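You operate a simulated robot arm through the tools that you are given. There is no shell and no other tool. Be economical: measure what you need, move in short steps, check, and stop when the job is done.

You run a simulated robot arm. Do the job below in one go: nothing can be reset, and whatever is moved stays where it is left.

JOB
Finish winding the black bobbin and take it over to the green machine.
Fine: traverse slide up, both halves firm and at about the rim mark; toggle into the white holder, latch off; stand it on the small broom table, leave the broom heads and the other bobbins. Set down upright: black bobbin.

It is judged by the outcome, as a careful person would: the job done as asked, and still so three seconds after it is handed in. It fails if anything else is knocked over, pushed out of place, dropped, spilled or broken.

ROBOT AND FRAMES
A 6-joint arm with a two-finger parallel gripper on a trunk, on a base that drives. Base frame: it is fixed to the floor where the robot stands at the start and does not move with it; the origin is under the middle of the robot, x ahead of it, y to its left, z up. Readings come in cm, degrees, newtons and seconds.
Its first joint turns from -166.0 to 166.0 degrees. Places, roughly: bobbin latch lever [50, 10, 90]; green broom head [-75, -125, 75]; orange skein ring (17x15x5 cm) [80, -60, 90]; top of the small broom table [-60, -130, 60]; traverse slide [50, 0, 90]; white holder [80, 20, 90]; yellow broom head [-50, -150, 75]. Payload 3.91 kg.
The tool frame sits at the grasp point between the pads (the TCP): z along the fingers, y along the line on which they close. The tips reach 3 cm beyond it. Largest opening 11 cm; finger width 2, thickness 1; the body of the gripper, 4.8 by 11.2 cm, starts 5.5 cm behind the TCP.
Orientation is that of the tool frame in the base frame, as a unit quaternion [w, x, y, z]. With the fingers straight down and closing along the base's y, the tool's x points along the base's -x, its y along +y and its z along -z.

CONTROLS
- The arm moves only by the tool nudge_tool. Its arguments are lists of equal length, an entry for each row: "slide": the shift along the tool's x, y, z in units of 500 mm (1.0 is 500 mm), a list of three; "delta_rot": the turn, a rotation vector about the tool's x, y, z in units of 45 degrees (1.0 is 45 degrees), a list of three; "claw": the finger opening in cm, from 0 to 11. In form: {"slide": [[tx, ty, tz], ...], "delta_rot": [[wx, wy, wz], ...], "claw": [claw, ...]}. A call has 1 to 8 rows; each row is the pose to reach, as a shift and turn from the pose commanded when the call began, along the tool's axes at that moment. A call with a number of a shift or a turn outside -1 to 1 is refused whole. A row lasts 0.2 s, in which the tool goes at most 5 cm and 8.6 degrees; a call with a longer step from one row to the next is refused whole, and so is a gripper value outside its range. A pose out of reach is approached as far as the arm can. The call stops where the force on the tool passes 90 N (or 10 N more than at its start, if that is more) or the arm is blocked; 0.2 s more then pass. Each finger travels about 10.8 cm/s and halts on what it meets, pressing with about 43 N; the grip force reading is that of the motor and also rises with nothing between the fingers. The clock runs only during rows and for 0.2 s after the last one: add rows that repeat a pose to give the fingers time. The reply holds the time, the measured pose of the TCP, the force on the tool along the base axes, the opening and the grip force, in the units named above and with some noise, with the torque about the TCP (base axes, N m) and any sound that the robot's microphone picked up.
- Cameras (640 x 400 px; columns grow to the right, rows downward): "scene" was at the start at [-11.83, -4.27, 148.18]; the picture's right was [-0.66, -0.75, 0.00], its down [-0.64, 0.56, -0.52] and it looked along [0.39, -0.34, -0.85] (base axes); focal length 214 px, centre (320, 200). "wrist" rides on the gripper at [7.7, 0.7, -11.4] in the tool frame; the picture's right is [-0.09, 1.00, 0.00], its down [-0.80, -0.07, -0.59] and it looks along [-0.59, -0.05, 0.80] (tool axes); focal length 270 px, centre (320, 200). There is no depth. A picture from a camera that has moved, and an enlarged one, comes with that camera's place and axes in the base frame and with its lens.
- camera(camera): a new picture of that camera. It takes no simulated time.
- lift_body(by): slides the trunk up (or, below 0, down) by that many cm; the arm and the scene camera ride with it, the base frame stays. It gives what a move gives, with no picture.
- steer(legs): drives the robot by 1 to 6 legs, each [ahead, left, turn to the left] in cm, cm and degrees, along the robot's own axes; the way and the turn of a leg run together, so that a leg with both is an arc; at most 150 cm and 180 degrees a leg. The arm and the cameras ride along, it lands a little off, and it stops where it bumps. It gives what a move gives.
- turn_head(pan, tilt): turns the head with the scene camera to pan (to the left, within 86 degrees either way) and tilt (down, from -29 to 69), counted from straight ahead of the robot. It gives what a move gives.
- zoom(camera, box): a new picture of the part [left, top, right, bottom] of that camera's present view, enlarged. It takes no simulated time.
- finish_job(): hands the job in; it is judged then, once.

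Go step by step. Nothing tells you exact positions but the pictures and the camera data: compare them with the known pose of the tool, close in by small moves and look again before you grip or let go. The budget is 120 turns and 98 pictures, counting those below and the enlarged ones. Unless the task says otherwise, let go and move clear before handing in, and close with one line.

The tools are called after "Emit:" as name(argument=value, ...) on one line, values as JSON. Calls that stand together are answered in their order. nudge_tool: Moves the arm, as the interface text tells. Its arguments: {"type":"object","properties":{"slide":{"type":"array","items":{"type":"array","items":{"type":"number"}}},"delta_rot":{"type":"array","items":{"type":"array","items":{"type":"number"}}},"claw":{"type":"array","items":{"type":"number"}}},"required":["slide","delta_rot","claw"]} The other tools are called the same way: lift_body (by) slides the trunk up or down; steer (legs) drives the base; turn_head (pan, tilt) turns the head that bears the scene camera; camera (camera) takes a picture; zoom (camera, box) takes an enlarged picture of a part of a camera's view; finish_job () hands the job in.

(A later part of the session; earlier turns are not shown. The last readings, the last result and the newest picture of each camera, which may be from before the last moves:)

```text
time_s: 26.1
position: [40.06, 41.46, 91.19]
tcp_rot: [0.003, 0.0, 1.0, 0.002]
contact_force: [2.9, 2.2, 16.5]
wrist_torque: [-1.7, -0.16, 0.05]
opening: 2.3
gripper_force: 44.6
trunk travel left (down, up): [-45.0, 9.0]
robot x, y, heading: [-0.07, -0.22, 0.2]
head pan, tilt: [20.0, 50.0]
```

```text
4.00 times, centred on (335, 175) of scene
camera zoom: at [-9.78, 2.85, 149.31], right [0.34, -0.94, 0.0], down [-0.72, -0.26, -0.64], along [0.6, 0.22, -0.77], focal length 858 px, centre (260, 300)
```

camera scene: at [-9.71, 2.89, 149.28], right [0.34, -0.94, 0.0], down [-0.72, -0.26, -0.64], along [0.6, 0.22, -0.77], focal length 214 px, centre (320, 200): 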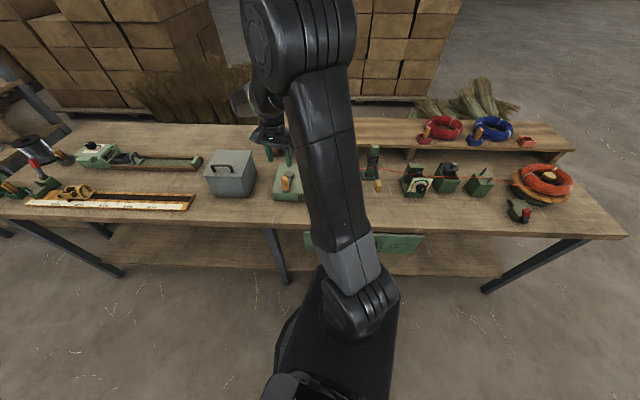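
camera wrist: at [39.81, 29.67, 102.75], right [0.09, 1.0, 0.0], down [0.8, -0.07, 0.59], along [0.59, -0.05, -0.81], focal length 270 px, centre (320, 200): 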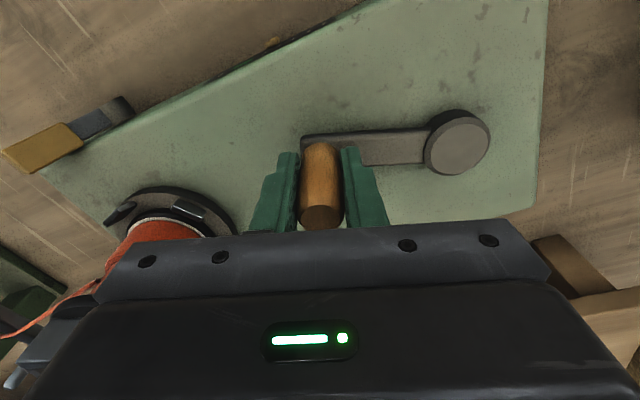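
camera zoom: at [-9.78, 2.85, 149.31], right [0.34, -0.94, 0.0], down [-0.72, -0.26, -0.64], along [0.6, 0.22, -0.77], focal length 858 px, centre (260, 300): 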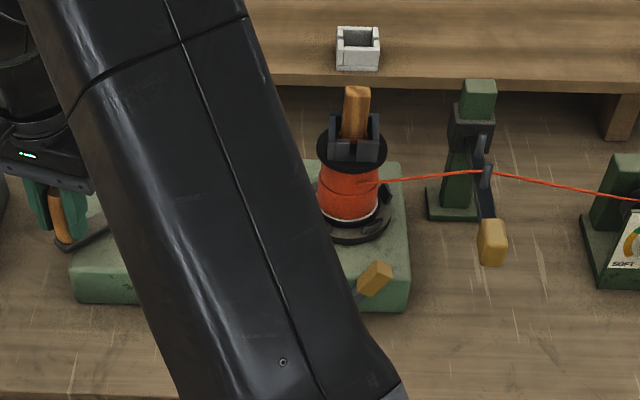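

One turn advances the pointer about 2.4 ticks and thickens the upper half. The pointer is now at about tick 5, with the green zone centred about 1.5 ticks on. I'll do 150 degrees more, release and look properly.

Emit:
nudge_tool(slide=[[-0.058, 0.065, -0.002], [-0.141, 0.092, -0.002], [-0.226, 0.073, -0.002], [-0.29, 0.015, -0.002], [-0.317, -0.067, -0.002], [-0.317, -0.067, -0.002]], delta_rot=[[0, 0, 0], [0, 0, 0], [0, 0, 0], [0, 0, 0], [0, 0, 0], [0, 0, 0]], claw=[1.5, 1.5, 1.5, 1.5, 1.5, 1.5])

Emit:
nudge_tool(slide=[[0, 0, 0], [0, 0, 0], [0, 0, -0.08], [0, 0, -0.16], [0.08, 0, -0.2], [0.17, 0, -0.2], [0.26, 0, -0.2], [0.35, 0, -0.2]], delta_rot=[[0, 0, 0], [0, 0, 0], [0, 0, 0], [0, 0, 0], [0, 0, 0], [0, 0, 0], [0, 0, 0], [0, 0, 0]], claw=[4, 6, 6, 6, 6, 6, 6, 6])

Emit:
camera(camera="wrist")

Emit:
camera(camera="scene")

```text
time_s: 27.5
position: [56.06, 37.39, 91.25]
tcp_rot: [0.0, 0.001, 1.0, 0.0]
contact_force: [19.6, -3.3, 23.5]
wrist_torque: [-0.46, 0.75, -0.04]
opening: 2.32
gripper_force: 44.8
trunk travel left (down, up): [-45.0, 9.0]
robot x, y, heading: [-0.24, 0.05, -0.6]
head pan, tilt: [20.0, 50.0]
```

```text
time_s: 29.3
position: [38.74, 37.36, 101.6]
tcp_rot: [-0.001, 0.0, 1.0, 0.0]
contact_force: [0.2, 0.1, -0.5]
wrist_torque: [0.02, 0.02, 0.0]
opening: 5.99
gripper_force: 0.1
trunk travel left (down, up): [-45.0, 9.0]
robot x, y, heading: [-0.29, -0.22, -0.2]
head pan, tilt: [20.0, 50.0]
```

```text
57 pictures are left
camera wrist: at [30.84, 38.12, 113.08], right [0.09, 1.0, 0.0], down [0.8, -0.07, 0.6], along [0.59, -0.05, -0.8], focal length 270 px, centre (320, 200)
```

wrist: 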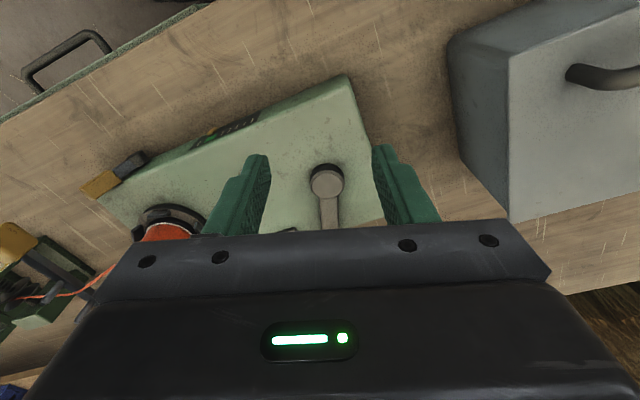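

```text
56 pictures are left
camera scene: at [-9.8, 2.83, 149.27], right [0.34, -0.94, 0.0], down [-0.72, -0.26, -0.64], along [0.6, 0.22, -0.77], focal length 214 px, centre (320, 200)
```

scene: 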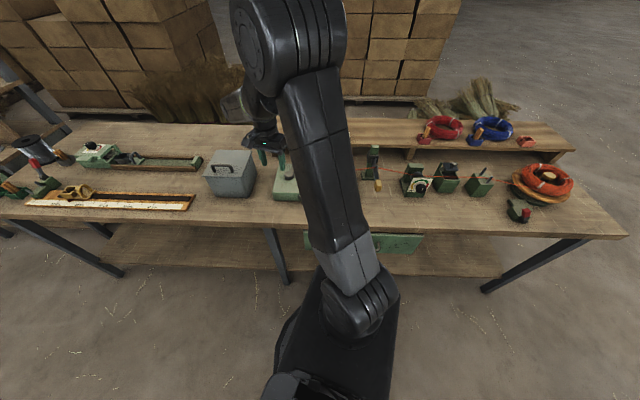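

Zooming on the counter and bobbin.

Emit:
zoom(camera="wrist", box=[180, 95, 280, 160])

Emit:
nudge_tool(slide=[[0.02, -0.08, 0], [0.06, -0.16, 0], [0.1, -0.24, 0], [0.1, -0.33, 0], [0.1, -0.42, 0], [0.1, -0.5, 0], [0.1, -0.5, 0]], delta_rot=[[0, 0, 0], [0, 0, 0], [0, 0, 0], [0, 0, 0], [0, 0, 0], [0, 0, 0], [0, 0, 0]], claw=[6, 6, 6, 6, 6, 6, 6])

Emit:
camera(camera="wrist")

```text
6.15 times, centred on (230, 128) of wrist
camera zoom: at [30.84, 38.12, 113.08], right [0.09, 1.0, 0.0], down [0.8, -0.07, 0.6], along [0.59, -0.05, -0.8], focal length 1663 px, centre (874, 646)
```

zoom: 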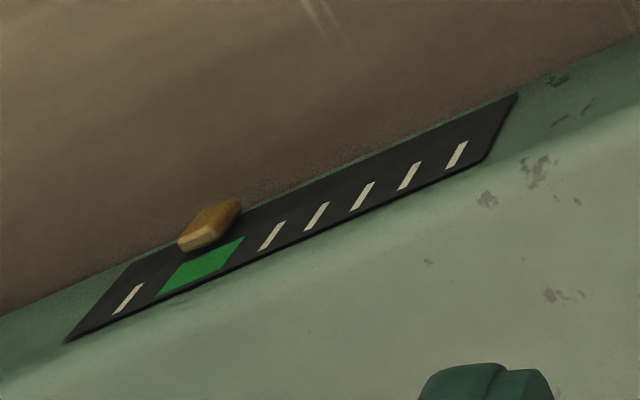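

```text
time_s: 30.9
position: [33.26, 12.8, 101.32]
tcp_rot: [0.0, -0.001, 1.0, -0.001]
contact_force: [0.5, -0.7, -0.3]
wrist_torque: [-0.03, 0.01, 0.02]
opening: 6.0
gripper_force: 0.0
trunk travel left (down, up): [-45.0, 9.0]
robot x, y, heading: [0.1, 0.18, 0.2]
head pan, tilt: [20.0, 50.0]
```

```text
54 pictures are left
camera wrist: at [25.48, 13.34, 112.73], right [0.09, 1.0, 0.0], down [0.8, -0.07, 0.59], along [0.59, -0.05, -0.8], focal length 270 px, centre (320, 200)
```

wrist: 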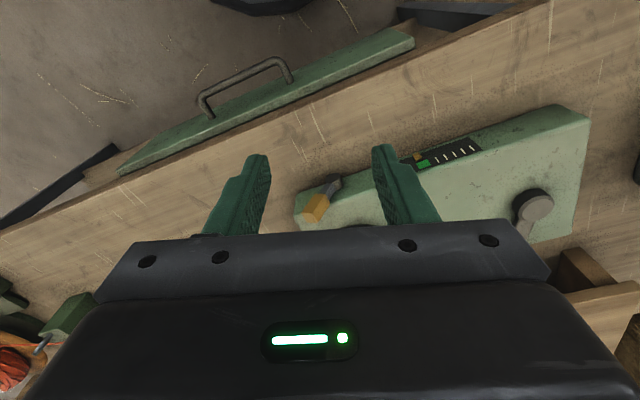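

Emit:
zoom(camera="wrist", box=[395, 125, 495, 190])

Emit:
zoom(camera="scene", box=[265, 125, 405, 225])

```text
6.15 times, centred on (445, 158) of wrist
camera zoom: at [25.48, 13.34, 112.73], right [0.09, 1.0, 0.0], down [0.8, -0.07, 0.59], along [0.59, -0.05, -0.8], focal length 1663 px, centre (-449, 462)
```

zoom: 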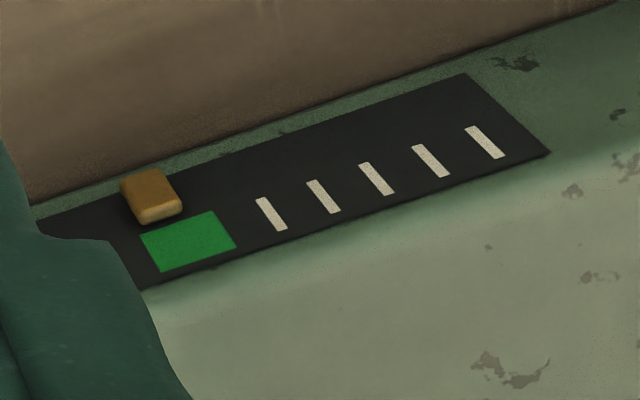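

```text
4.00 times, centred on (335, 175) of scene
camera zoom: at [-9.73, 2.84, 149.28], right [0.34, -0.94, 0.0], down [-0.72, -0.26, -0.64], along [0.6, 0.22, -0.77], focal length 858 px, centre (260, 300)
```

zoom: 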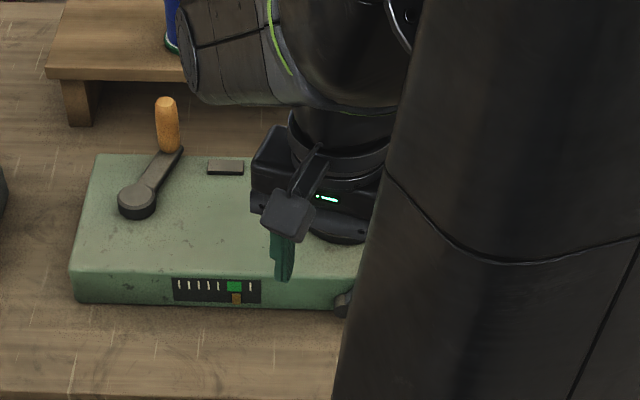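

The pointer sits squarely on the green mark, so the winding is done. Next is the toggle in the bobbin head, which I'll look at from close above.

Emit:
nudge_tool(slide=[[-0.06, 0.03, -0.08], [-0.14, 0.08, -0.12], [-0.22, 0.08, -0.16], [-0.22, 0.08, -0.16]], delta_rot=[[0, 0, 0], [0, 0, 0], [0, 0, 0], [0, 0, 0]], claw=[6, 6, 6, 6])

Emit:
camera(camera="wrist")

Emit:
turn_head(pan=30, tilt=40)

Emit:
camera(camera="scene")

```text
refused: row 1 steps farther than a row can; nothing moved
```

```text
51 pictures are left
camera wrist: at [25.48, 13.34, 112.73], right [0.09, 1.0, 0.0], down [0.8, -0.07, 0.59], along [0.59, -0.05, -0.8], focal length 270 px, centre (320, 200)
```

wrist: 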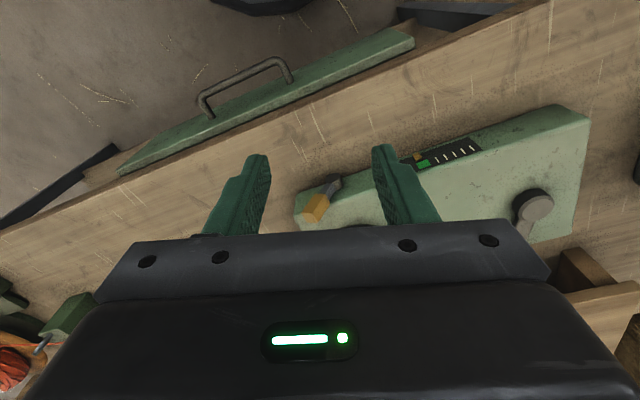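

```text
time_s: 31.6
position: [33.32, 12.67, 101.35]
tcp_rot: [0.0, -0.001, 1.0, 0.0]
contact_force: [0.0, 0.0, -0.2]
wrist_torque: [0.01, -0.05, -0.01]
opening: 6.02
gripper_force: 0.0
trunk travel left (down, up): [-45.0, 9.0]
robot x, y, heading: [-0.07, -0.04, 0.2]
head pan, tilt: [30.0, 40.0]
```

```text
50 pictures are left
camera scene: at [-9.61, 4.46, 150.69], right [0.5, -0.87, 0.0], down [-0.56, -0.32, -0.77], along [0.66, 0.38, -0.64], focal length 214 px, centre (320, 200)
```

scene: 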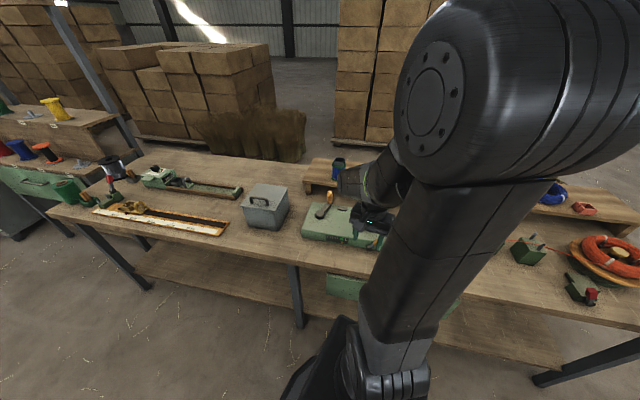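

The step was too long. I'll redo it in shorter rows.

Emit:
nudge_tool(slide=[[-0.04, 0.02, -0.05], [-0.09, 0.04, -0.1], [-0.14, 0.06, -0.15], [-0.2, 0.08, -0.17], [-0.22, 0.08, -0.17]], delta_rot=[[0, 0, 0], [0, 0, 0], [0, 0, 0], [0, 0, 0], [0, 0, 0]], claw=[6, 6, 6, 6, 6])

Emit:
camera(camera="wrist")

```text
time_s: 32.8
position: [44.23, 16.73, 109.73]
tcp_rot: [0.0, 0.0, 1.0, 0.0]
contact_force: [0.7, -0.1, -1.0]
wrist_torque: [0.0, 0.01, -0.02]
opening: 5.99
gripper_force: 0.0
trunk travel left (down, up): [-45.0, 9.0]
robot x, y, heading: [0.14, 0.25, -0.5]
head pan, tilt: [30.0, 40.0]
```

```text
49 pictures are left
camera wrist: at [36.46, 17.35, 121.16], right [0.09, 1.0, 0.0], down [0.8, -0.07, 0.59], along [0.59, -0.05, -0.8], focal length 270 px, centre (320, 200)
```

wrist: 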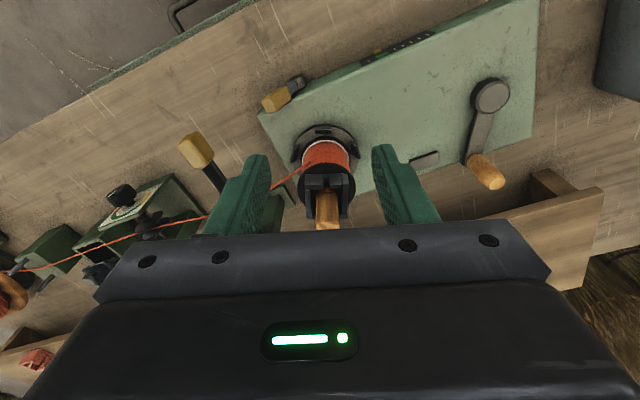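

Emit:
zoom(camera="wrist", box=[260, 115, 400, 240])

```text
3.20 times, centred on (330, 178) of wrist
camera zoom: at [36.46, 17.35, 121.16], right [0.09, 1.0, 0.0], down [0.8, -0.07, 0.59], along [0.59, -0.05, -0.8], focal length 865 px, centre (288, 272)
```

zoom: 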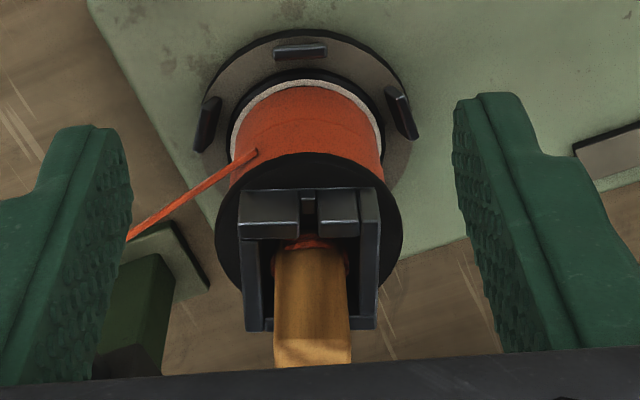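

Both halves now match at the rim. The toggle stands in the square head, top at about (54.5, 16.7, 101), about 2.4 cm wide, with the head top near z 96.5. I'll go over it and grip its top.

Emit:
nudge_tool(slide=[[-0.07, 0, 0], [-0.15, 0, 0], [-0.206, 0, 0], [-0.206, 0, 0.06], [-0.206, 0, 0.12], [-0.206, 0, 0.18], [-0.206, 0, 0.19], [-0.206, 0, 0.19]], delta_rot=[[0, 0, 0], [0, 0, 0], [0, 0, 0], [0, 0, 0], [0, 0, 0], [0, 0, 0], [0, 0, 0], [0, 0, 0]], claw=[6, 6, 6, 6, 6, 6, 6, 6])

Emit:
camera(camera="wrist")

```text
time_s: 34.6
position: [54.83, 16.85, 100.22]
tcp_rot: [0.0, 0.0, 1.0, 0.0]
contact_force: [-0.5, 0.6, 0.0]
wrist_torque: [0.0, 0.01, -0.02]
opening: 5.99
gripper_force: 0.0
trunk travel left (down, up): [-45.0, 9.0]
robot x, y, heading: [-0.21, 0.1, -0.0]
head pan, tilt: [30.0, 40.0]
```

```text
47 pictures are left
camera wrist: at [47.03, 17.44, 111.6], right [0.09, 1.0, 0.0], down [0.8, -0.07, 0.59], along [0.59, -0.05, -0.8], focal length 270 px, centre (320, 200)
```

wrist: 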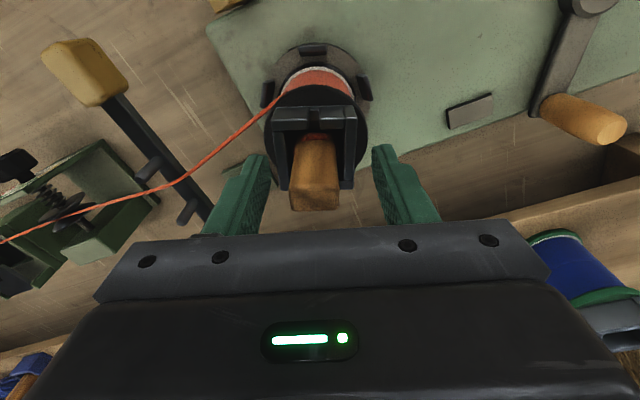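

The toggle is between the fingers with a 3 mm offset. I'll centre on it, grip, and lift it straight up.

Emit:
nudge_tool(slide=[[0, -0.005, 0], [0, -0.005, 0], [0, -0.005, 0], [0, -0.005, 0]], delta_rot=[[0, 0, 0], [0, 0, 0], [0, 0, 0], [0, 0, 0]], claw=[6, 3, 1.5, 1.5])

Emit:
nudge_tool(slide=[[0, 0, -0.02], [0, 0, -0.05], [0, 0, -0.09], [0, 0, -0.13], [0, 0, -0.18], [0, 0, -0.18]], delta_rot=[[0, 0, 0], [0, 0, 0], [0, 0, 0], [0, 0, 0], [0, 0, 0], [0, 0, 0]], claw=[1.5, 1.5, 1.5, 1.5, 1.5, 1.5])

Emit:
camera(camera="wrist")

```text
time_s: 35.6
position: [54.81, 16.52, 100.16]
tcp_rot: [-0.001, 0.0, 1.0, 0.0]
contact_force: [-0.1, 0.6, -0.7]
wrist_torque: [-0.01, -0.01, 0.02]
opening: 2.27
gripper_force: 42.9
trunk travel left (down, up): [-45.0, 9.0]
robot x, y, heading: [0.25, 0.04, 0.1]
head pan, tilt: [30.0, 40.0]
```

```text
time_s: 37.0
position: [54.71, 16.53, 109.25]
tcp_rot: [0.0, -0.001, 1.0, 0.0]
contact_force: [0.9, 0.1, 0.2]
wrist_torque: [0.0, -0.03, -0.02]
opening: 2.28
gripper_force: 43.0
trunk travel left (down, up): [-45.0, 9.0]
robot x, y, heading: [-0.02, 0.15, 0.4]
head pan, tilt: [30.0, 40.0]
```

```text
46 pictures are left
camera wrist: at [46.97, 17.1, 120.64], right [0.09, 1.0, 0.0], down [0.8, -0.07, 0.59], along [0.59, -0.05, -0.8], focal length 270 px, centre (320, 200)
```

wrist: 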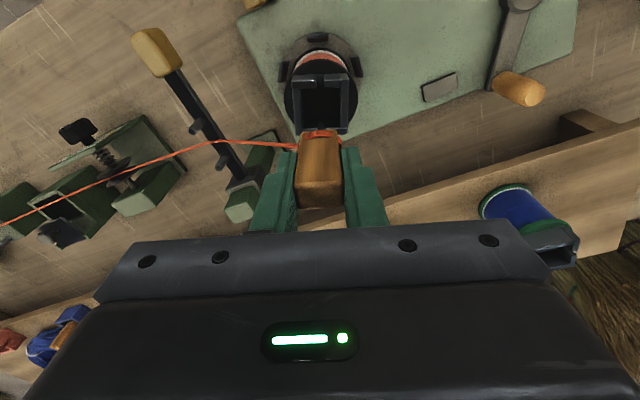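

The line is now on the toggle and has left the bobbin, so the toggle carries the supply end to the white holder. I'll move up towards the holder and look.

Emit:
nudge_tool(slide=[[-0.07, -0.02, -0.02], [-0.14, -0.05, -0.03], [-0.22, -0.09, -0.03], [-0.22, -0.09, -0.03]], delta_rot=[[0, 0, 0], [0, 0, 0], [0, 0, 0], [0, 0, 0]], claw=[1.5, 1.5, 1.5, 1.5])

Emit:
camera(camera="wrist")

```text
time_s: 38.0
position: [65.81, 11.93, 110.78]
tcp_rot: [-0.001, 0.0, 1.0, 0.0]
contact_force: [0.3, -0.6, -0.1]
wrist_torque: [-0.02, -0.01, 0.0]
opening: 2.28
gripper_force: 42.8
trunk travel left (down, up): [-45.0, 9.0]
robot x, y, heading: [0.15, 0.01, -0.1]
head pan, tilt: [30.0, 40.0]
```

```text
45 pictures are left
camera wrist: at [57.96, 12.61, 122.25], right [0.09, 1.0, 0.0], down [0.8, -0.07, 0.59], along [0.59, -0.05, -0.8], focal length 270 px, centre (320, 200)
```

wrist: 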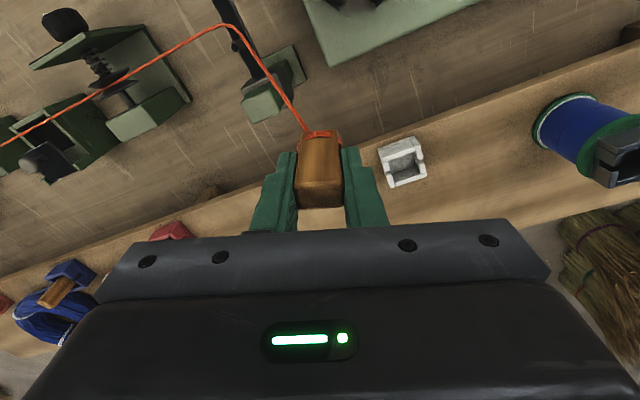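

Emit:
zoom(camera="wrist", box=[280, 120, 440, 220])

```text
4.00 times, centred on (360, 170) of wrist
camera zoom: at [57.96, 12.61, 122.25], right [0.09, 1.0, 0.0], down [0.8, -0.07, 0.59], along [0.59, -0.05, -0.8], focal length 1081 px, centre (160, 320)
```

zoom: 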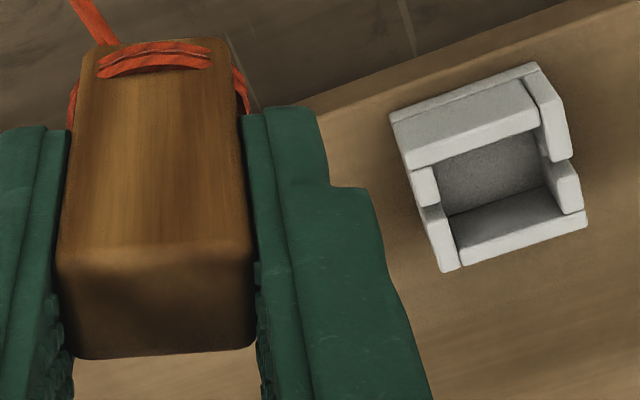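

The white holder is a square cup turned about 21.5° like the bench, rim centre about (76.6, 22.1, 91.3). I'll turn the toggle to match and move above it.

Emit:
nudge_tool(slide=[[-0.05, 0.05, 0], [-0.11, 0.1, 0], [-0.16, 0.16, 0], [-0.216, 0.204, 0], [-0.216, 0.204, 0.04], [-0.216, 0.204, 0.08], [-0.216, 0.204, 0.08]], delta_rot=[[0, 0, -0.12], [0, 0, -0.24], [0, 0, -0.36], [0, 0, -0.478], [0, 0, -0.478], [0, 0, -0.478], [0, 0, -0.478]], claw=[1.5, 1.5, 1.5, 1.5, 1.5, 1.5, 1.5])

Emit:
camera(camera="wrist")

```text
time_s: 39.6
position: [76.64, 22.32, 106.48]
tcp_rot: [0.0, -0.186, 0.983, 0.0]
contact_force: [-0.2, -0.3, -0.3]
wrist_torque: [0.0, 0.03, 0.01]
opening: 2.29
gripper_force: 42.7
trunk travel left (down, up): [-45.0, 9.0]
robot x, y, heading: [0.23, -0.1, 0.0]
head pan, tilt: [30.0, 40.0]
```

```text
43 pictures are left
camera wrist: at [69.06, 20.07, 117.98], right [-0.28, 0.96, 0.0], down [0.77, 0.23, 0.59], along [0.57, 0.17, -0.8], focal length 270 px, centre (320, 200)
```

wrist: 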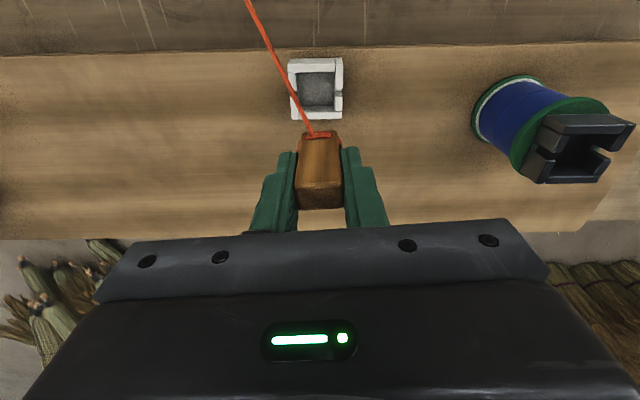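

Reach and alignment are good. I'll zoom to fine-tune the offset before lowering.

Emit:
zoom(camera="wrist", box=[250, 40, 390, 160])

```text
3.33 times, centred on (320, 100) of wrist
camera zoom: at [69.06, 20.07, 117.98], right [-0.28, 0.96, 0.0], down [0.77, 0.23, 0.59], along [0.57, 0.17, -0.8], focal length 901 px, centre (320, 533)
```

zoom: 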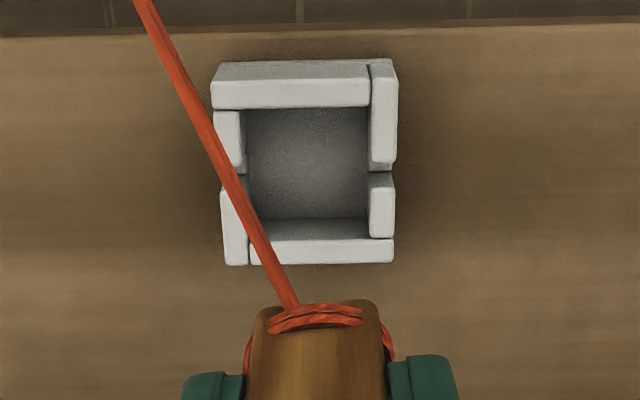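

The rim centre refines to about (75.8, 21.8, 92.3). I'll shift about 1 cm and lower to just above the rim.

Emit:
nudge_tool(slide=[[0.0194, -0.003, 0.01], [0.0194, -0.003, 0.06], [0.0194, -0.003, 0.11], [0.0194, -0.003, 0.11]], delta_rot=[[0, 0, 0], [0, 0, 0], [0, 0, 0], [0, 0, 0]], claw=[1.5, 1.5, 1.5, 1.5])

Emit:
zoom(camera="wrist", box=[240, 60, 400, 220])

```text
time_s: 40.6
position: [75.56, 21.87, 101.1]
tcp_rot: [0.0, -0.186, 0.983, -0.001]
contact_force: [0.3, 0.7, 0.2]
wrist_torque: [-0.03, -0.01, -0.01]
opening: 2.28
gripper_force: 43.0
trunk travel left (down, up): [-45.0, 9.0]
robot x, y, heading: [0.17, 0.41, -0.1]
head pan, tilt: [30.0, 40.0]
```

```text
2.50 times, centred on (320, 140) of wrist
camera zoom: at [68.06, 19.51, 112.58], right [-0.28, 0.96, 0.0], down [0.77, 0.23, 0.59], along [0.57, 0.17, -0.8], focal length 676 px, centre (320, 350)
```

zoom: 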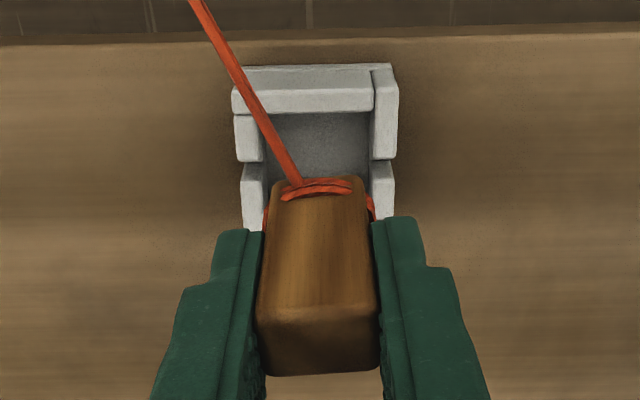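

Lateral alignment is good. I'll lower with tiny forward trim and watch the force.

Emit:
nudge_tool(slide=[[-0.003, 0, 0.02], [-0.003, 0, 0.04], [-0.003, 0, 0.055], [-0.003, 0, 0.055]], delta_rot=[[0, 0, 0], [0, 0, 0], [0, 0, 0], [0, 0, 0]], claw=[1.5, 1.5, 1.5, 1.5])

Emit:
zoom(camera="wrist", box=[240, 60, 400, 220])

```text
time_s: 41.6
position: [75.78, 21.74, 98.38]
tcp_rot: [0.0, -0.187, 0.982, 0.0]
contact_force: [-0.1, -0.1, -0.9]
wrist_torque: [0.0, -0.03, 0.03]
opening: 2.27
gripper_force: 42.8
trunk travel left (down, up): [-45.0, 9.0]
robot x, y, heading: [0.03, 0.17, -0.0]
head pan, tilt: [30.0, 40.0]
```

```text
2.50 times, centred on (320, 140) of wrist
camera zoom: at [68.31, 19.5, 109.84], right [-0.28, 0.96, 0.0], down [0.77, 0.23, 0.59], along [0.57, 0.17, -0.8], focal length 676 px, centre (320, 350)
```

zoom: 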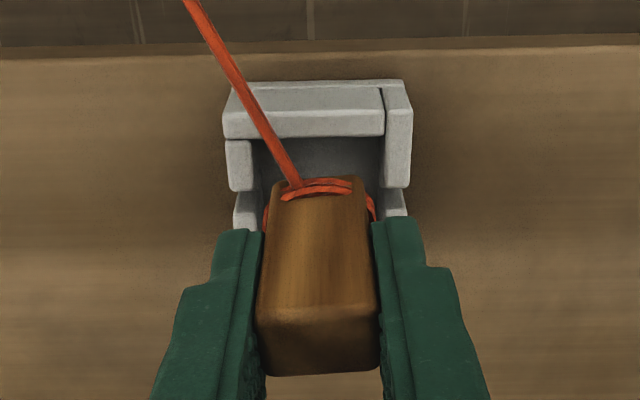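

The toggle bottom is about 1 cm above the rim and slightly too far forward. I'll trim back 3 mm and lower in gently.

Emit:
nudge_tool(slide=[[0.006, 0, 0], [0.006, 0, 0.015], [0.006, 0, 0.03], [0.006, 0, 0.04], [0.006, 0, 0.04]], delta_rot=[[0, 0, 0], [0, 0, 0], [0, 0, 0], [0, 0, 0], [0, 0, 0]], claw=[1.5, 1.5, 1.5, 1.5, 1.5])

Emit:
zoom(camera="wrist", box=[240, 60, 400, 220])

```text
time_s: 42.8
position: [75.51, 21.71, 96.35]
tcp_rot: [0.0, -0.187, 0.982, 0.0]
contact_force: [0.1, -0.7, -0.7]
wrist_torque: [-0.03, -0.01, 0.02]
opening: 2.29
gripper_force: 43.3
trunk travel left (down, up): [-45.0, 9.0]
robot x, y, heading: [-0.22, 0.16, 0.1]
head pan, tilt: [30.0, 40.0]
```

```text
2.50 times, centred on (320, 140) of wrist
camera zoom: at [68.06, 19.44, 107.9], right [-0.28, 0.96, 0.0], down [0.77, 0.23, 0.59], along [0.57, 0.17, -0.8], focal length 676 px, centre (320, 350)
```

zoom: 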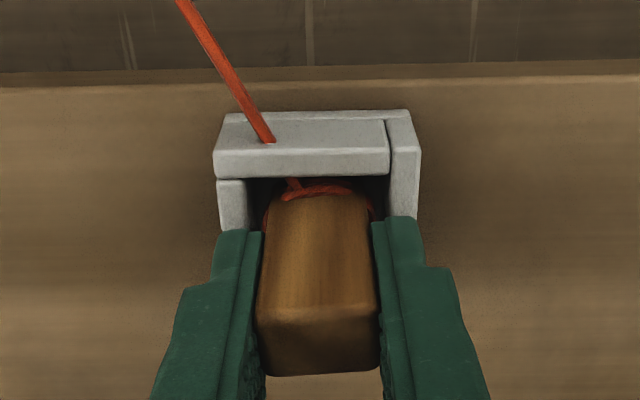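

The toggle end has entered the cup. I'll lower a little further until contact or the fingertips near the rim.

Emit:
nudge_tool(slide=[[0, 0, 0.008], [0, 0, 0.016], [0, 0, 0.024], [0, 0, 0.024]], delta_rot=[[0, 0, 0], [0, 0, 0], [0, 0, 0], [0, 0, 0]], claw=[1.5, 1.5, 1.5, 1.5])

Emit:
zoom(camera="wrist", box=[240, 60, 400, 220])

```text
time_s: 43.8
position: [75.53, 21.72, 95.99]
tcp_rot: [0.006, -0.186, 0.982, 0.0]
contact_force: [5.2, 1.1, 37.5]
wrist_torque: [0.06, 0.03, -0.09]
opening: 2.3
gripper_force: 43.2
trunk travel left (down, up): [-45.0, 9.0]
robot x, y, heading: [0.15, -0.15, 0.2]
head pan, tilt: [30.0, 40.0]
```

```text
2.50 times, centred on (320, 140) of wrist
camera zoom: at [67.93, 19.39, 107.29], right [-0.28, 0.96, 0.0], down [0.77, 0.23, 0.6], along [0.58, 0.17, -0.8], focal length 676 px, centre (320, 350)
```

zoom: 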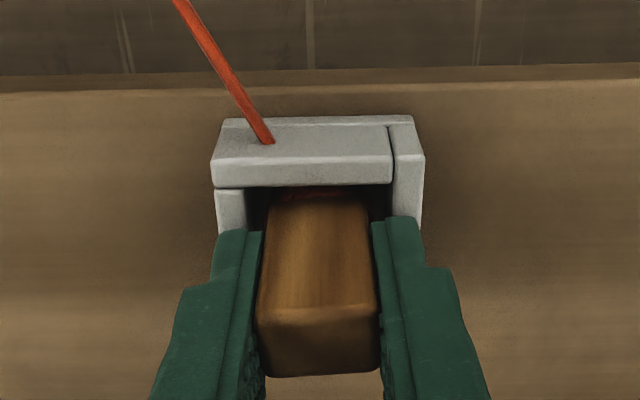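

Contact at 37 N: the toggle is seated, or the tips are on the rim. I'll relieve the pressure slightly, open gently, and look.

Emit:
nudge_tool(slide=[[0, 0, -0.008], [0, 0, -0.018], [0, 0, -0.018], [0, 0, -0.018], [0, 0, -0.018]], delta_rot=[[0, 0, 0], [0, 0, 0], [0, 0, 0], [0, 0, 0], [0, 0, 0]], claw=[1.5, 1.5, 2.6, 3.6, 4.6])

Emit:
zoom(camera="wrist", box=[240, 60, 400, 220])

```text
time_s: 45.0
position: [75.55, 21.65, 96.0]
tcp_rot: [-0.001, -0.186, 0.983, 0.0]
contact_force: [0.5, 0.1, 0.5]
wrist_torque: [0.0, -0.01, 0.0]
opening: 4.6
gripper_force: 0.1
trunk travel left (down, up): [-45.0, 9.0]
robot x, y, heading: [0.18, -0.11, -0.1]
head pan, tilt: [30.0, 40.0]
```

```text
2.50 times, centred on (320, 140) of wrist
camera zoom: at [68.11, 19.45, 107.63], right [-0.28, 0.96, 0.0], down [0.77, 0.23, 0.59], along [0.57, 0.17, -0.81], focal length 676 px, centre (320, 350)
```

zoom: 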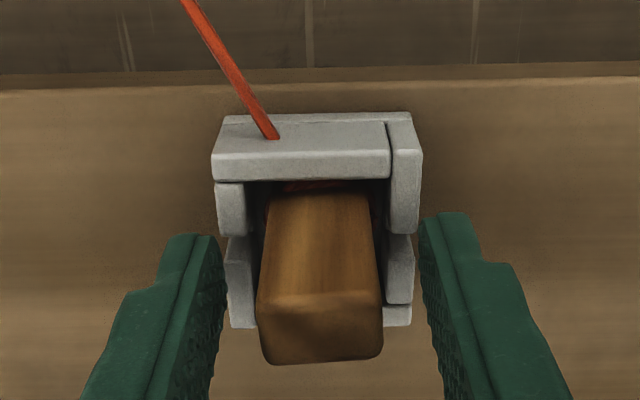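

The toggle stands on its own in the holder. I'll rise clear and check, then go to the latch.

Emit:
nudge_tool(slide=[[0, 0, -0.05], [0, 0, -0.12], [0, 0, -0.2], [0, 0, -0.28], [0, 0, -0.28]], delta_rot=[[0, 0, 0], [0, 0, 0], [0, 0, 0], [0, 0, 0], [0, 0, 0]], claw=[4.6, 4.6, 4.6, 4.6, 4.6])

Emit:
camera(camera="wrist")

```text
time_s: 46.2
position: [75.64, 21.65, 110.31]
tcp_rot: [0.0, -0.186, 0.983, 0.001]
contact_force: [-0.6, 0.8, -0.4]
wrist_torque: [0.0, 0.0, 0.02]
opening: 4.61
gripper_force: 0.0
trunk travel left (down, up): [-45.0, 9.0]
robot x, y, heading: [-0.24, -0.1, -0.3]
head pan, tilt: [30.0, 40.0]
```

```text
36 pictures are left
camera wrist: at [68.11, 19.53, 121.7], right [-0.28, 0.96, 0.0], down [0.77, 0.23, 0.59], along [0.57, 0.17, -0.8], focal length 270 px, centre (320, 200)
```

wrist: 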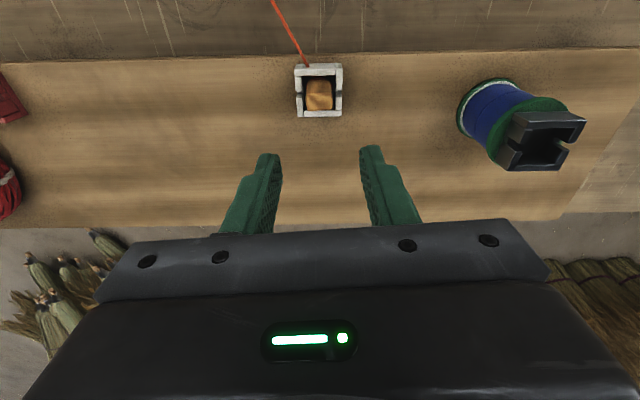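

The toggle is seated upright in the white holder. Now the latch: pivot about (45.2, 13.9, 81.7) with its tip leaning right at (45.8, 11.3, 86.8). I'll move back in front of it to inspect.

Emit:
nudge_tool(slide=[[0.097, 0.01, 0], [0.194, 0.02, 0], [0.291, 0.03, 0], [0.388, 0.04, 0], [0.485, 0.048, 0], [0.582, 0.057, 0], [0.679, 0.067, 0], [0.776, 0.077, 0]], delta_rot=[[0, 0, 0.06], [0, 0, 0.12], [0, 0, 0.18], [0, 0, 0.24], [0, 0, 0.3], [0, 0, 0.36], [0, 0, 0.42], [0, 0, 0.478]], claw=[6, 8, 10, 11, 11, 11, 11, 11])

Emit:
nudge_tool(slide=[[0, 0, 0.08], [0, 0, 0.16], [0, 0, 0.16]], delta_rot=[[0, 0, 0], [0, 0, 0], [0, 0, 0]], claw=[11, 11, 11])

Emit:
zoom(camera="wrist", box=[240, 80, 400, 240])

```text
time_s: 48.0
position: [37.96, 10.81, 110.39]
tcp_rot: [0.0, 0.001, 1.0, 0.0]
contact_force: [0.8, 0.1, 0.4]
wrist_torque: [-0.03, 0.01, 0.0]
opening: 11.01
gripper_force: 0.1
trunk travel left (down, up): [-45.0, 9.0]
robot x, y, heading: [0.62, -0.05, -0.2]
head pan, tilt: [30.0, 40.0]
```

```text
time_s: 48.8
position: [38.07, 10.85, 102.26]
tcp_rot: [0.0, 0.0, 1.0, 0.0]
contact_force: [1.0, -0.4, 0.1]
wrist_torque: [-0.02, 0.0, 0.0]
opening: 11.01
gripper_force: 0.0
trunk travel left (down, up): [-45.0, 9.0]
robot x, y, heading: [0.02, 0.45, -0.1]
head pan, tilt: [30.0, 40.0]
```

```text
2.50 times, centred on (320, 160) of wrist
camera zoom: at [30.26, 11.56, 113.7], right [0.09, 1.0, 0.0], down [0.8, -0.07, 0.59], along [0.59, -0.05, -0.8], focal length 676 px, centre (320, 300)
```

zoom: 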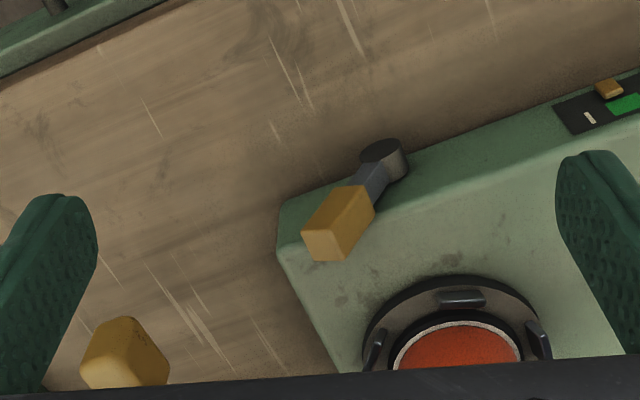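

The lever pivots in the winder's front face and leans right; there is no label. I'll straddle its wooden tip with the gripper turned parallel to that face.

Emit:
nudge_tool(slide=[[-0.05, 0.003, 0.0], [-0.1, 0.006, 0.02], [-0.154, 0.009, 0.06], [-0.154, 0.009, 0.12], [-0.154, 0.009, 0.12]], delta_rot=[[0, 0, -0.16], [0, 0, -0.32], [0, 0, -0.478], [0, 0, -0.478], [0, 0, -0.478]], claw=[9, 8, 7, 6, 6])

Emit:
camera(camera="wrist")

```text
time_s: 50.0
position: [45.79, 11.35, 96.14]
tcp_rot: [0.0, -0.187, 0.982, 0.0]
contact_force: [-0.5, 0.3, 0.4]
wrist_torque: [0.01, -0.03, 0.02]
opening: 6.01
gripper_force: 0.1
trunk travel left (down, up): [-45.0, 9.0]
robot x, y, heading: [-0.07, 0.05, 0.1]
head pan, tilt: [30.0, 40.0]
```

```text
34 pictures are left
camera wrist: at [38.21, 9.19, 107.6], right [-0.28, 0.96, 0.0], down [0.77, 0.23, 0.59], along [0.57, 0.17, -0.8], focal length 270 px, centre (320, 200)
```

wrist: 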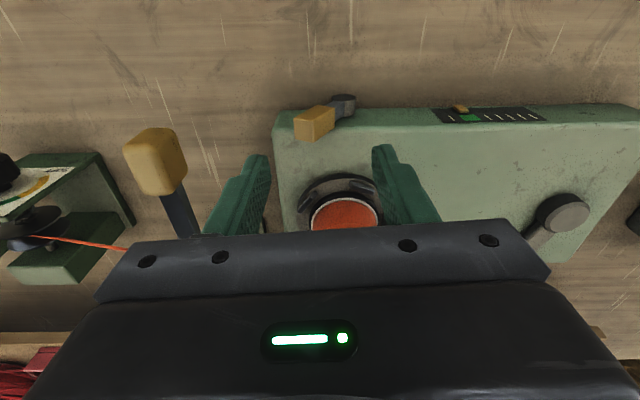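

The tip lies below between the fingers. I'll descend to straddle it.

Emit:
nudge_tool(slide=[[0, -0.004, 0.05], [0, -0.004, 0.1], [0, -0.004, 0.15], [0, -0.004, 0.15]], delta_rot=[[0, 0, 0], [0, 0, 0], [0, 0, 0], [0, 0, 0]], claw=[6, 6, 6, 6])

Emit:
camera(camera="wrist")

```text
time_s: 51.0
position: [45.8, 11.22, 88.56]
tcp_rot: [-0.001, -0.186, 0.983, -0.001]
contact_force: [-0.3, 0.1, -0.6]
wrist_torque: [-0.02, 0.0, -0.02]
opening: 6.0
gripper_force: 0.1
trunk travel left (down, up): [-45.0, 9.0]
robot x, y, heading: [-0.0, -0.04, 0.2]
head pan, tilt: [30.0, 40.0]
```

```text
33 pictures are left
camera wrist: at [38.34, 9.07, 100.19], right [-0.28, 0.96, 0.0], down [0.77, 0.23, 0.59], along [0.57, 0.17, -0.8], focal length 270 px, centre (320, 200)
```

wrist: 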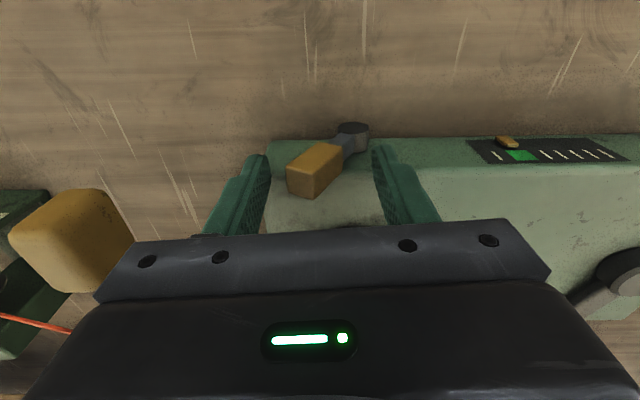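

The tip is between the fingers. I'll push it to the left gently and see whether it swings.

Emit:
nudge_tool(slide=[[0, 0.02, 0], [0, 0.04, 0], [0, 0.06, 0], [0, 0.08, 0]], delta_rot=[[0, 0, 0], [0, 0, 0], [0, 0, 0], [0, 0, 0]], claw=[6, 6, 6, 6])

Emit:
camera(camera="wrist")

```text
time_s: 52.0
position: [44.51, 14.97, 88.72]
tcp_rot: [0.001, -0.187, 0.982, 0.0]
contact_force: [-0.1, 0.6, 0.0]
wrist_torque: [0.02, -0.02, -0.01]
opening: 6.0
gripper_force: 0.1
trunk travel left (down, up): [-45.0, 9.0]
robot x, y, heading: [0.45, -0.06, 0.0]
head pan, tilt: [30.0, 40.0]
```

```text
32 pictures are left
camera wrist: at [36.84, 12.8, 100.16], right [-0.28, 0.96, 0.0], down [0.77, 0.23, 0.59], along [0.57, 0.17, -0.8], focal length 270 px, centre (320, 200)
```

wrist: 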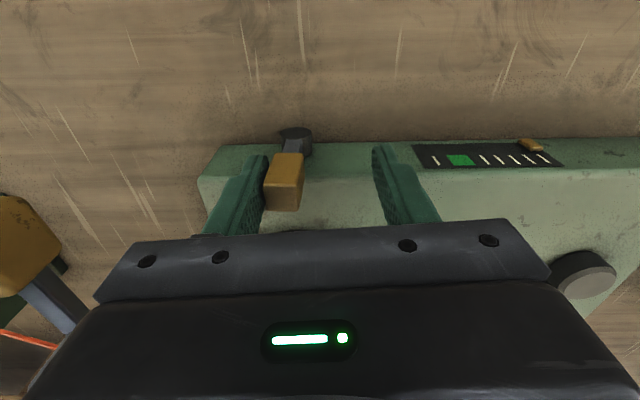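

The lever swings freely and the counter has reset, so this is the release direction. I'll push on to its stop.

Emit:
nudge_tool(slide=[[0, 0.02, 0], [0, 0.04, 0], [0, 0.055, 0], [0, 0.07, 0]], delta_rot=[[0, 0, 0], [0, 0, 0], [0, 0, 0], [0, 0, 0]], claw=[6, 6, 6, 6])

Emit:
camera(camera="wrist")

```text
time_s: 53.0
position: [43.28, 17.78, 88.73]
tcp_rot: [0.0, -0.186, 0.983, 0.0]
contact_force: [10.8, -25.3, 5.8]
wrist_torque: [-0.95, -0.47, -0.24]
opening: 7.33
gripper_force: 13.4
trunk travel left (down, up): [-45.0, 9.0]
robot x, y, heading: [0.14, 0.2, -0.0]
head pan, tilt: [30.0, 40.0]
```

```text
31 pictures are left
camera wrist: at [35.75, 15.59, 100.18], right [-0.28, 0.96, 0.0], down [0.77, 0.23, 0.59], along [0.57, 0.17, -0.8], focal length 270 px, centre (320, 200)
```

wrist: 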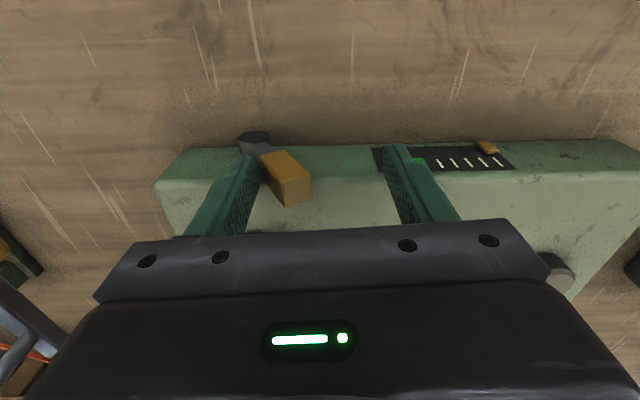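

It hit its left stop with 25 N, so the latch is off. I'll back off, rise and look at the bobbin.

Emit:
nudge_tool(slide=[[0, -0.03, 0], [0, -0.03, -0.05], [0, -0.03, -0.14], [0, -0.03, -0.23], [0, -0.03, -0.32], [0, -0.03, -0.4], [0, -0.03, -0.4]], delta_rot=[[0, 0, 0], [0, 0, 0], [0, 0, 0], [0, 0, 0], [0, 0, 0], [0, 0, 0], [0, 0, 0]], claw=[6, 6, 6, 6, 6, 6, 6])

Emit:
camera(camera="wrist")

```text
time_s: 54.6
position: [43.72, 16.66, 108.58]
tcp_rot: [0.0, -0.186, 0.983, 0.0]
contact_force: [0.6, 0.7, -0.2]
wrist_torque: [0.0, -0.03, 0.01]
opening: 6.01
gripper_force: 0.0
trunk travel left (down, up): [-45.0, 9.0]
robot x, y, heading: [0.11, -0.44, 0.1]
head pan, tilt: [30.0, 40.0]
```

```text
30 pictures are left
camera wrist: at [36.1, 14.56, 120.14], right [-0.28, 0.96, 0.0], down [0.77, 0.23, 0.59], along [0.57, 0.17, -0.8], focal length 270 px, centre (320, 200)
```

wrist: 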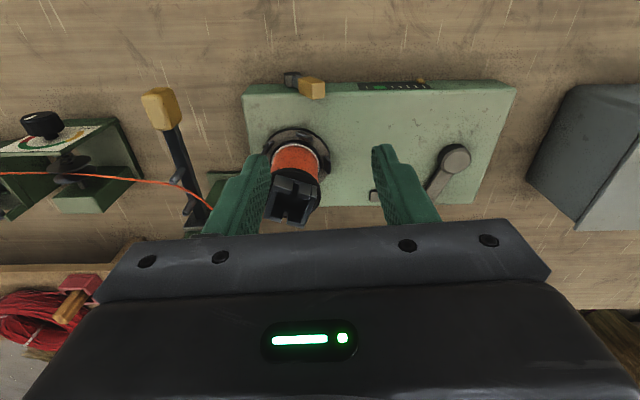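

The bobbin stands free with its empty square head aligned to the base axes, top near z 97.2 and flange near 94. I'll turn back and go above the head.

Emit:
nudge_tool(slide=[[-0.07, -0.027, 0], [-0.14, -0.054, 0], [-0.203, -0.08, 0], [-0.203, -0.08, 0]], delta_rot=[[0, 0, 0.16], [0, 0, 0.32], [0, 0, 0.478], [0, 0, 0.478]], claw=[7, 7, 7, 7])

Emit:
zoom(camera="wrist", box=[240, 60, 420, 240])

```text
time_s: 55.6
position: [54.55, 16.75, 108.53]
tcp_rot: [0.0, 0.001, 1.0, 0.0]
contact_force: [-0.8, -0.5, -0.7]
wrist_torque: [0.01, 0.0, 0.0]
opening: 7.0
gripper_force: 0.1
trunk travel left (down, up): [-45.0, 9.0]
robot x, y, heading: [0.27, -0.03, 0.0]
head pan, tilt: [30.0, 40.0]
```

```text
2.22 times, centred on (330, 150) of wrist
camera zoom: at [46.72, 17.46, 120.04], right [0.09, 1.0, 0.0], down [0.8, -0.07, 0.59], along [0.59, -0.05, -0.8], focal length 601 px, centre (298, 311)
```

zoom: 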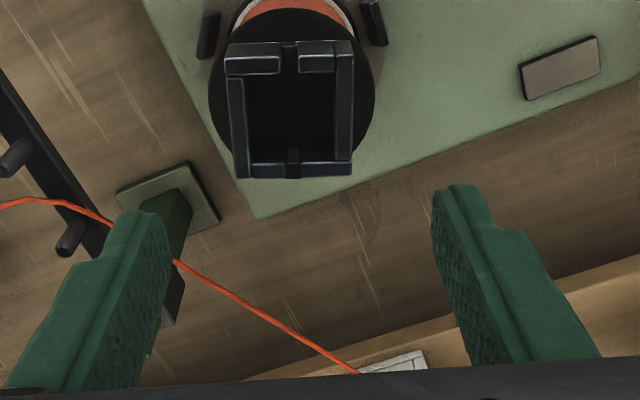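

Head centre is about (54.2, 16.5), 4.8 cm wide. I'll descend over it and grip.

Emit:
nudge_tool(slide=[[0.006, -0.005, 0.05], [0.006, -0.005, 0.12], [0.006, -0.005, 0.18], [0.006, -0.005, 0.216], [0.006, -0.005, 0.216]], delta_rot=[[0, 0, 0], [0, 0, 0], [0, 0, 0], [0, 0, 0], [0, 0, 0]], claw=[7, 7, 7, 7, 7])

Emit:
camera(camera="wrist")

```text
time_s: 56.8
position: [54.3, 16.67, 97.7]
tcp_rot: [0.001, 0.0, 1.0, -0.001]
contact_force: [0.0, -0.3, 2.1]
wrist_torque: [-0.12, -0.03, -0.03]
opening: 6.98
gripper_force: 0.0
trunk travel left (down, up): [-45.0, 9.0]
robot x, y, heading: [-0.14, 0.23, -0.1]
head pan, tilt: [30.0, 40.0]
```

```text
28 pictures are left
camera wrist: at [46.48, 17.34, 109.25], right [0.09, 1.0, 0.0], down [0.8, -0.07, 0.6], along [0.59, -0.05, -0.8], focal length 270 px, centre (320, 200)
```

wrist: 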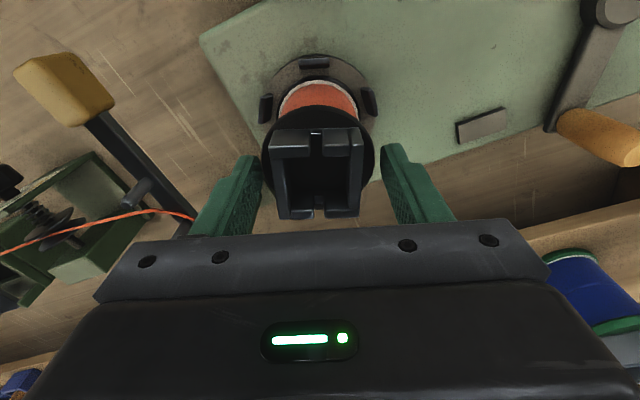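

Well placed. I'll grip the head and lift slowly.

Emit:
nudge_tool(slide=[[0, -0.002, 0], [0, -0.002, 0], [0, -0.002, 0], [0, -0.002, 0]], delta_rot=[[0, 0, 0], [0, 0, 0], [0, 0, 0], [0, 0, 0]], claw=[5.5, 4, 3.5, 3.5])

Emit:
nudge_tool(slide=[[0, 0, -0.01], [0, 0, -0.03], [0, 0, -0.06], [0, 0, -0.1], [0, 0, -0.15], [0, 0, -0.2], [0, 0, -0.26], [0, 0, -0.26]], delta_rot=[[0, 0, 0], [0, 0, 0], [0, 0, 0], [0, 0, 0], [0, 0, 0], [0, 0, 0], [0, 0, 0], [0, 0, 0]], claw=[3.5, 3.5, 3.5, 3.5, 3.5, 3.5, 3.5, 3.5])

Emit:
camera(camera="wrist")

```text
time_s: 57.8
position: [54.27, 16.65, 97.79]
tcp_rot: [0.0, 0.0, 1.0, 0.0]
contact_force: [-0.6, 0.6, 1.9]
wrist_torque: [0.12, -0.03, -0.03]
opening: 4.71
gripper_force: 43.3
trunk travel left (down, up): [-45.0, 9.0]
robot x, y, heading: [-0.11, -0.11, -0.1]
head pan, tilt: [30.0, 40.0]
```

```text
time_s: 59.6
position: [54.29, 16.5, 110.95]
tcp_rot: [0.001, 0.001, 1.0, -0.001]
contact_force: [0.0, 0.2, -0.5]
wrist_torque: [0.03, 0.04, -0.01]
opening: 4.71
gripper_force: 43.2
trunk travel left (down, up): [-45.0, 9.0]
robot x, y, heading: [-0.16, -0.43, 0.2]
head pan, tilt: [30.0, 40.0]
```

```text
27 pictures are left
camera wrist: at [46.52, 17.11, 122.33], right [0.09, 1.0, 0.0], down [0.8, -0.07, 0.59], along [0.59, -0.05, -0.8], focal length 270 px, centre (320, 200)
```

wrist: 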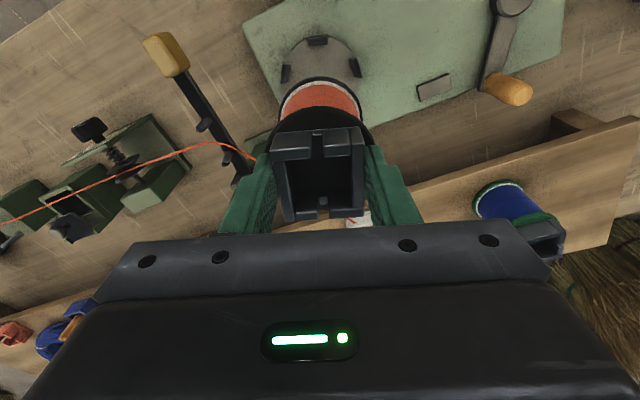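

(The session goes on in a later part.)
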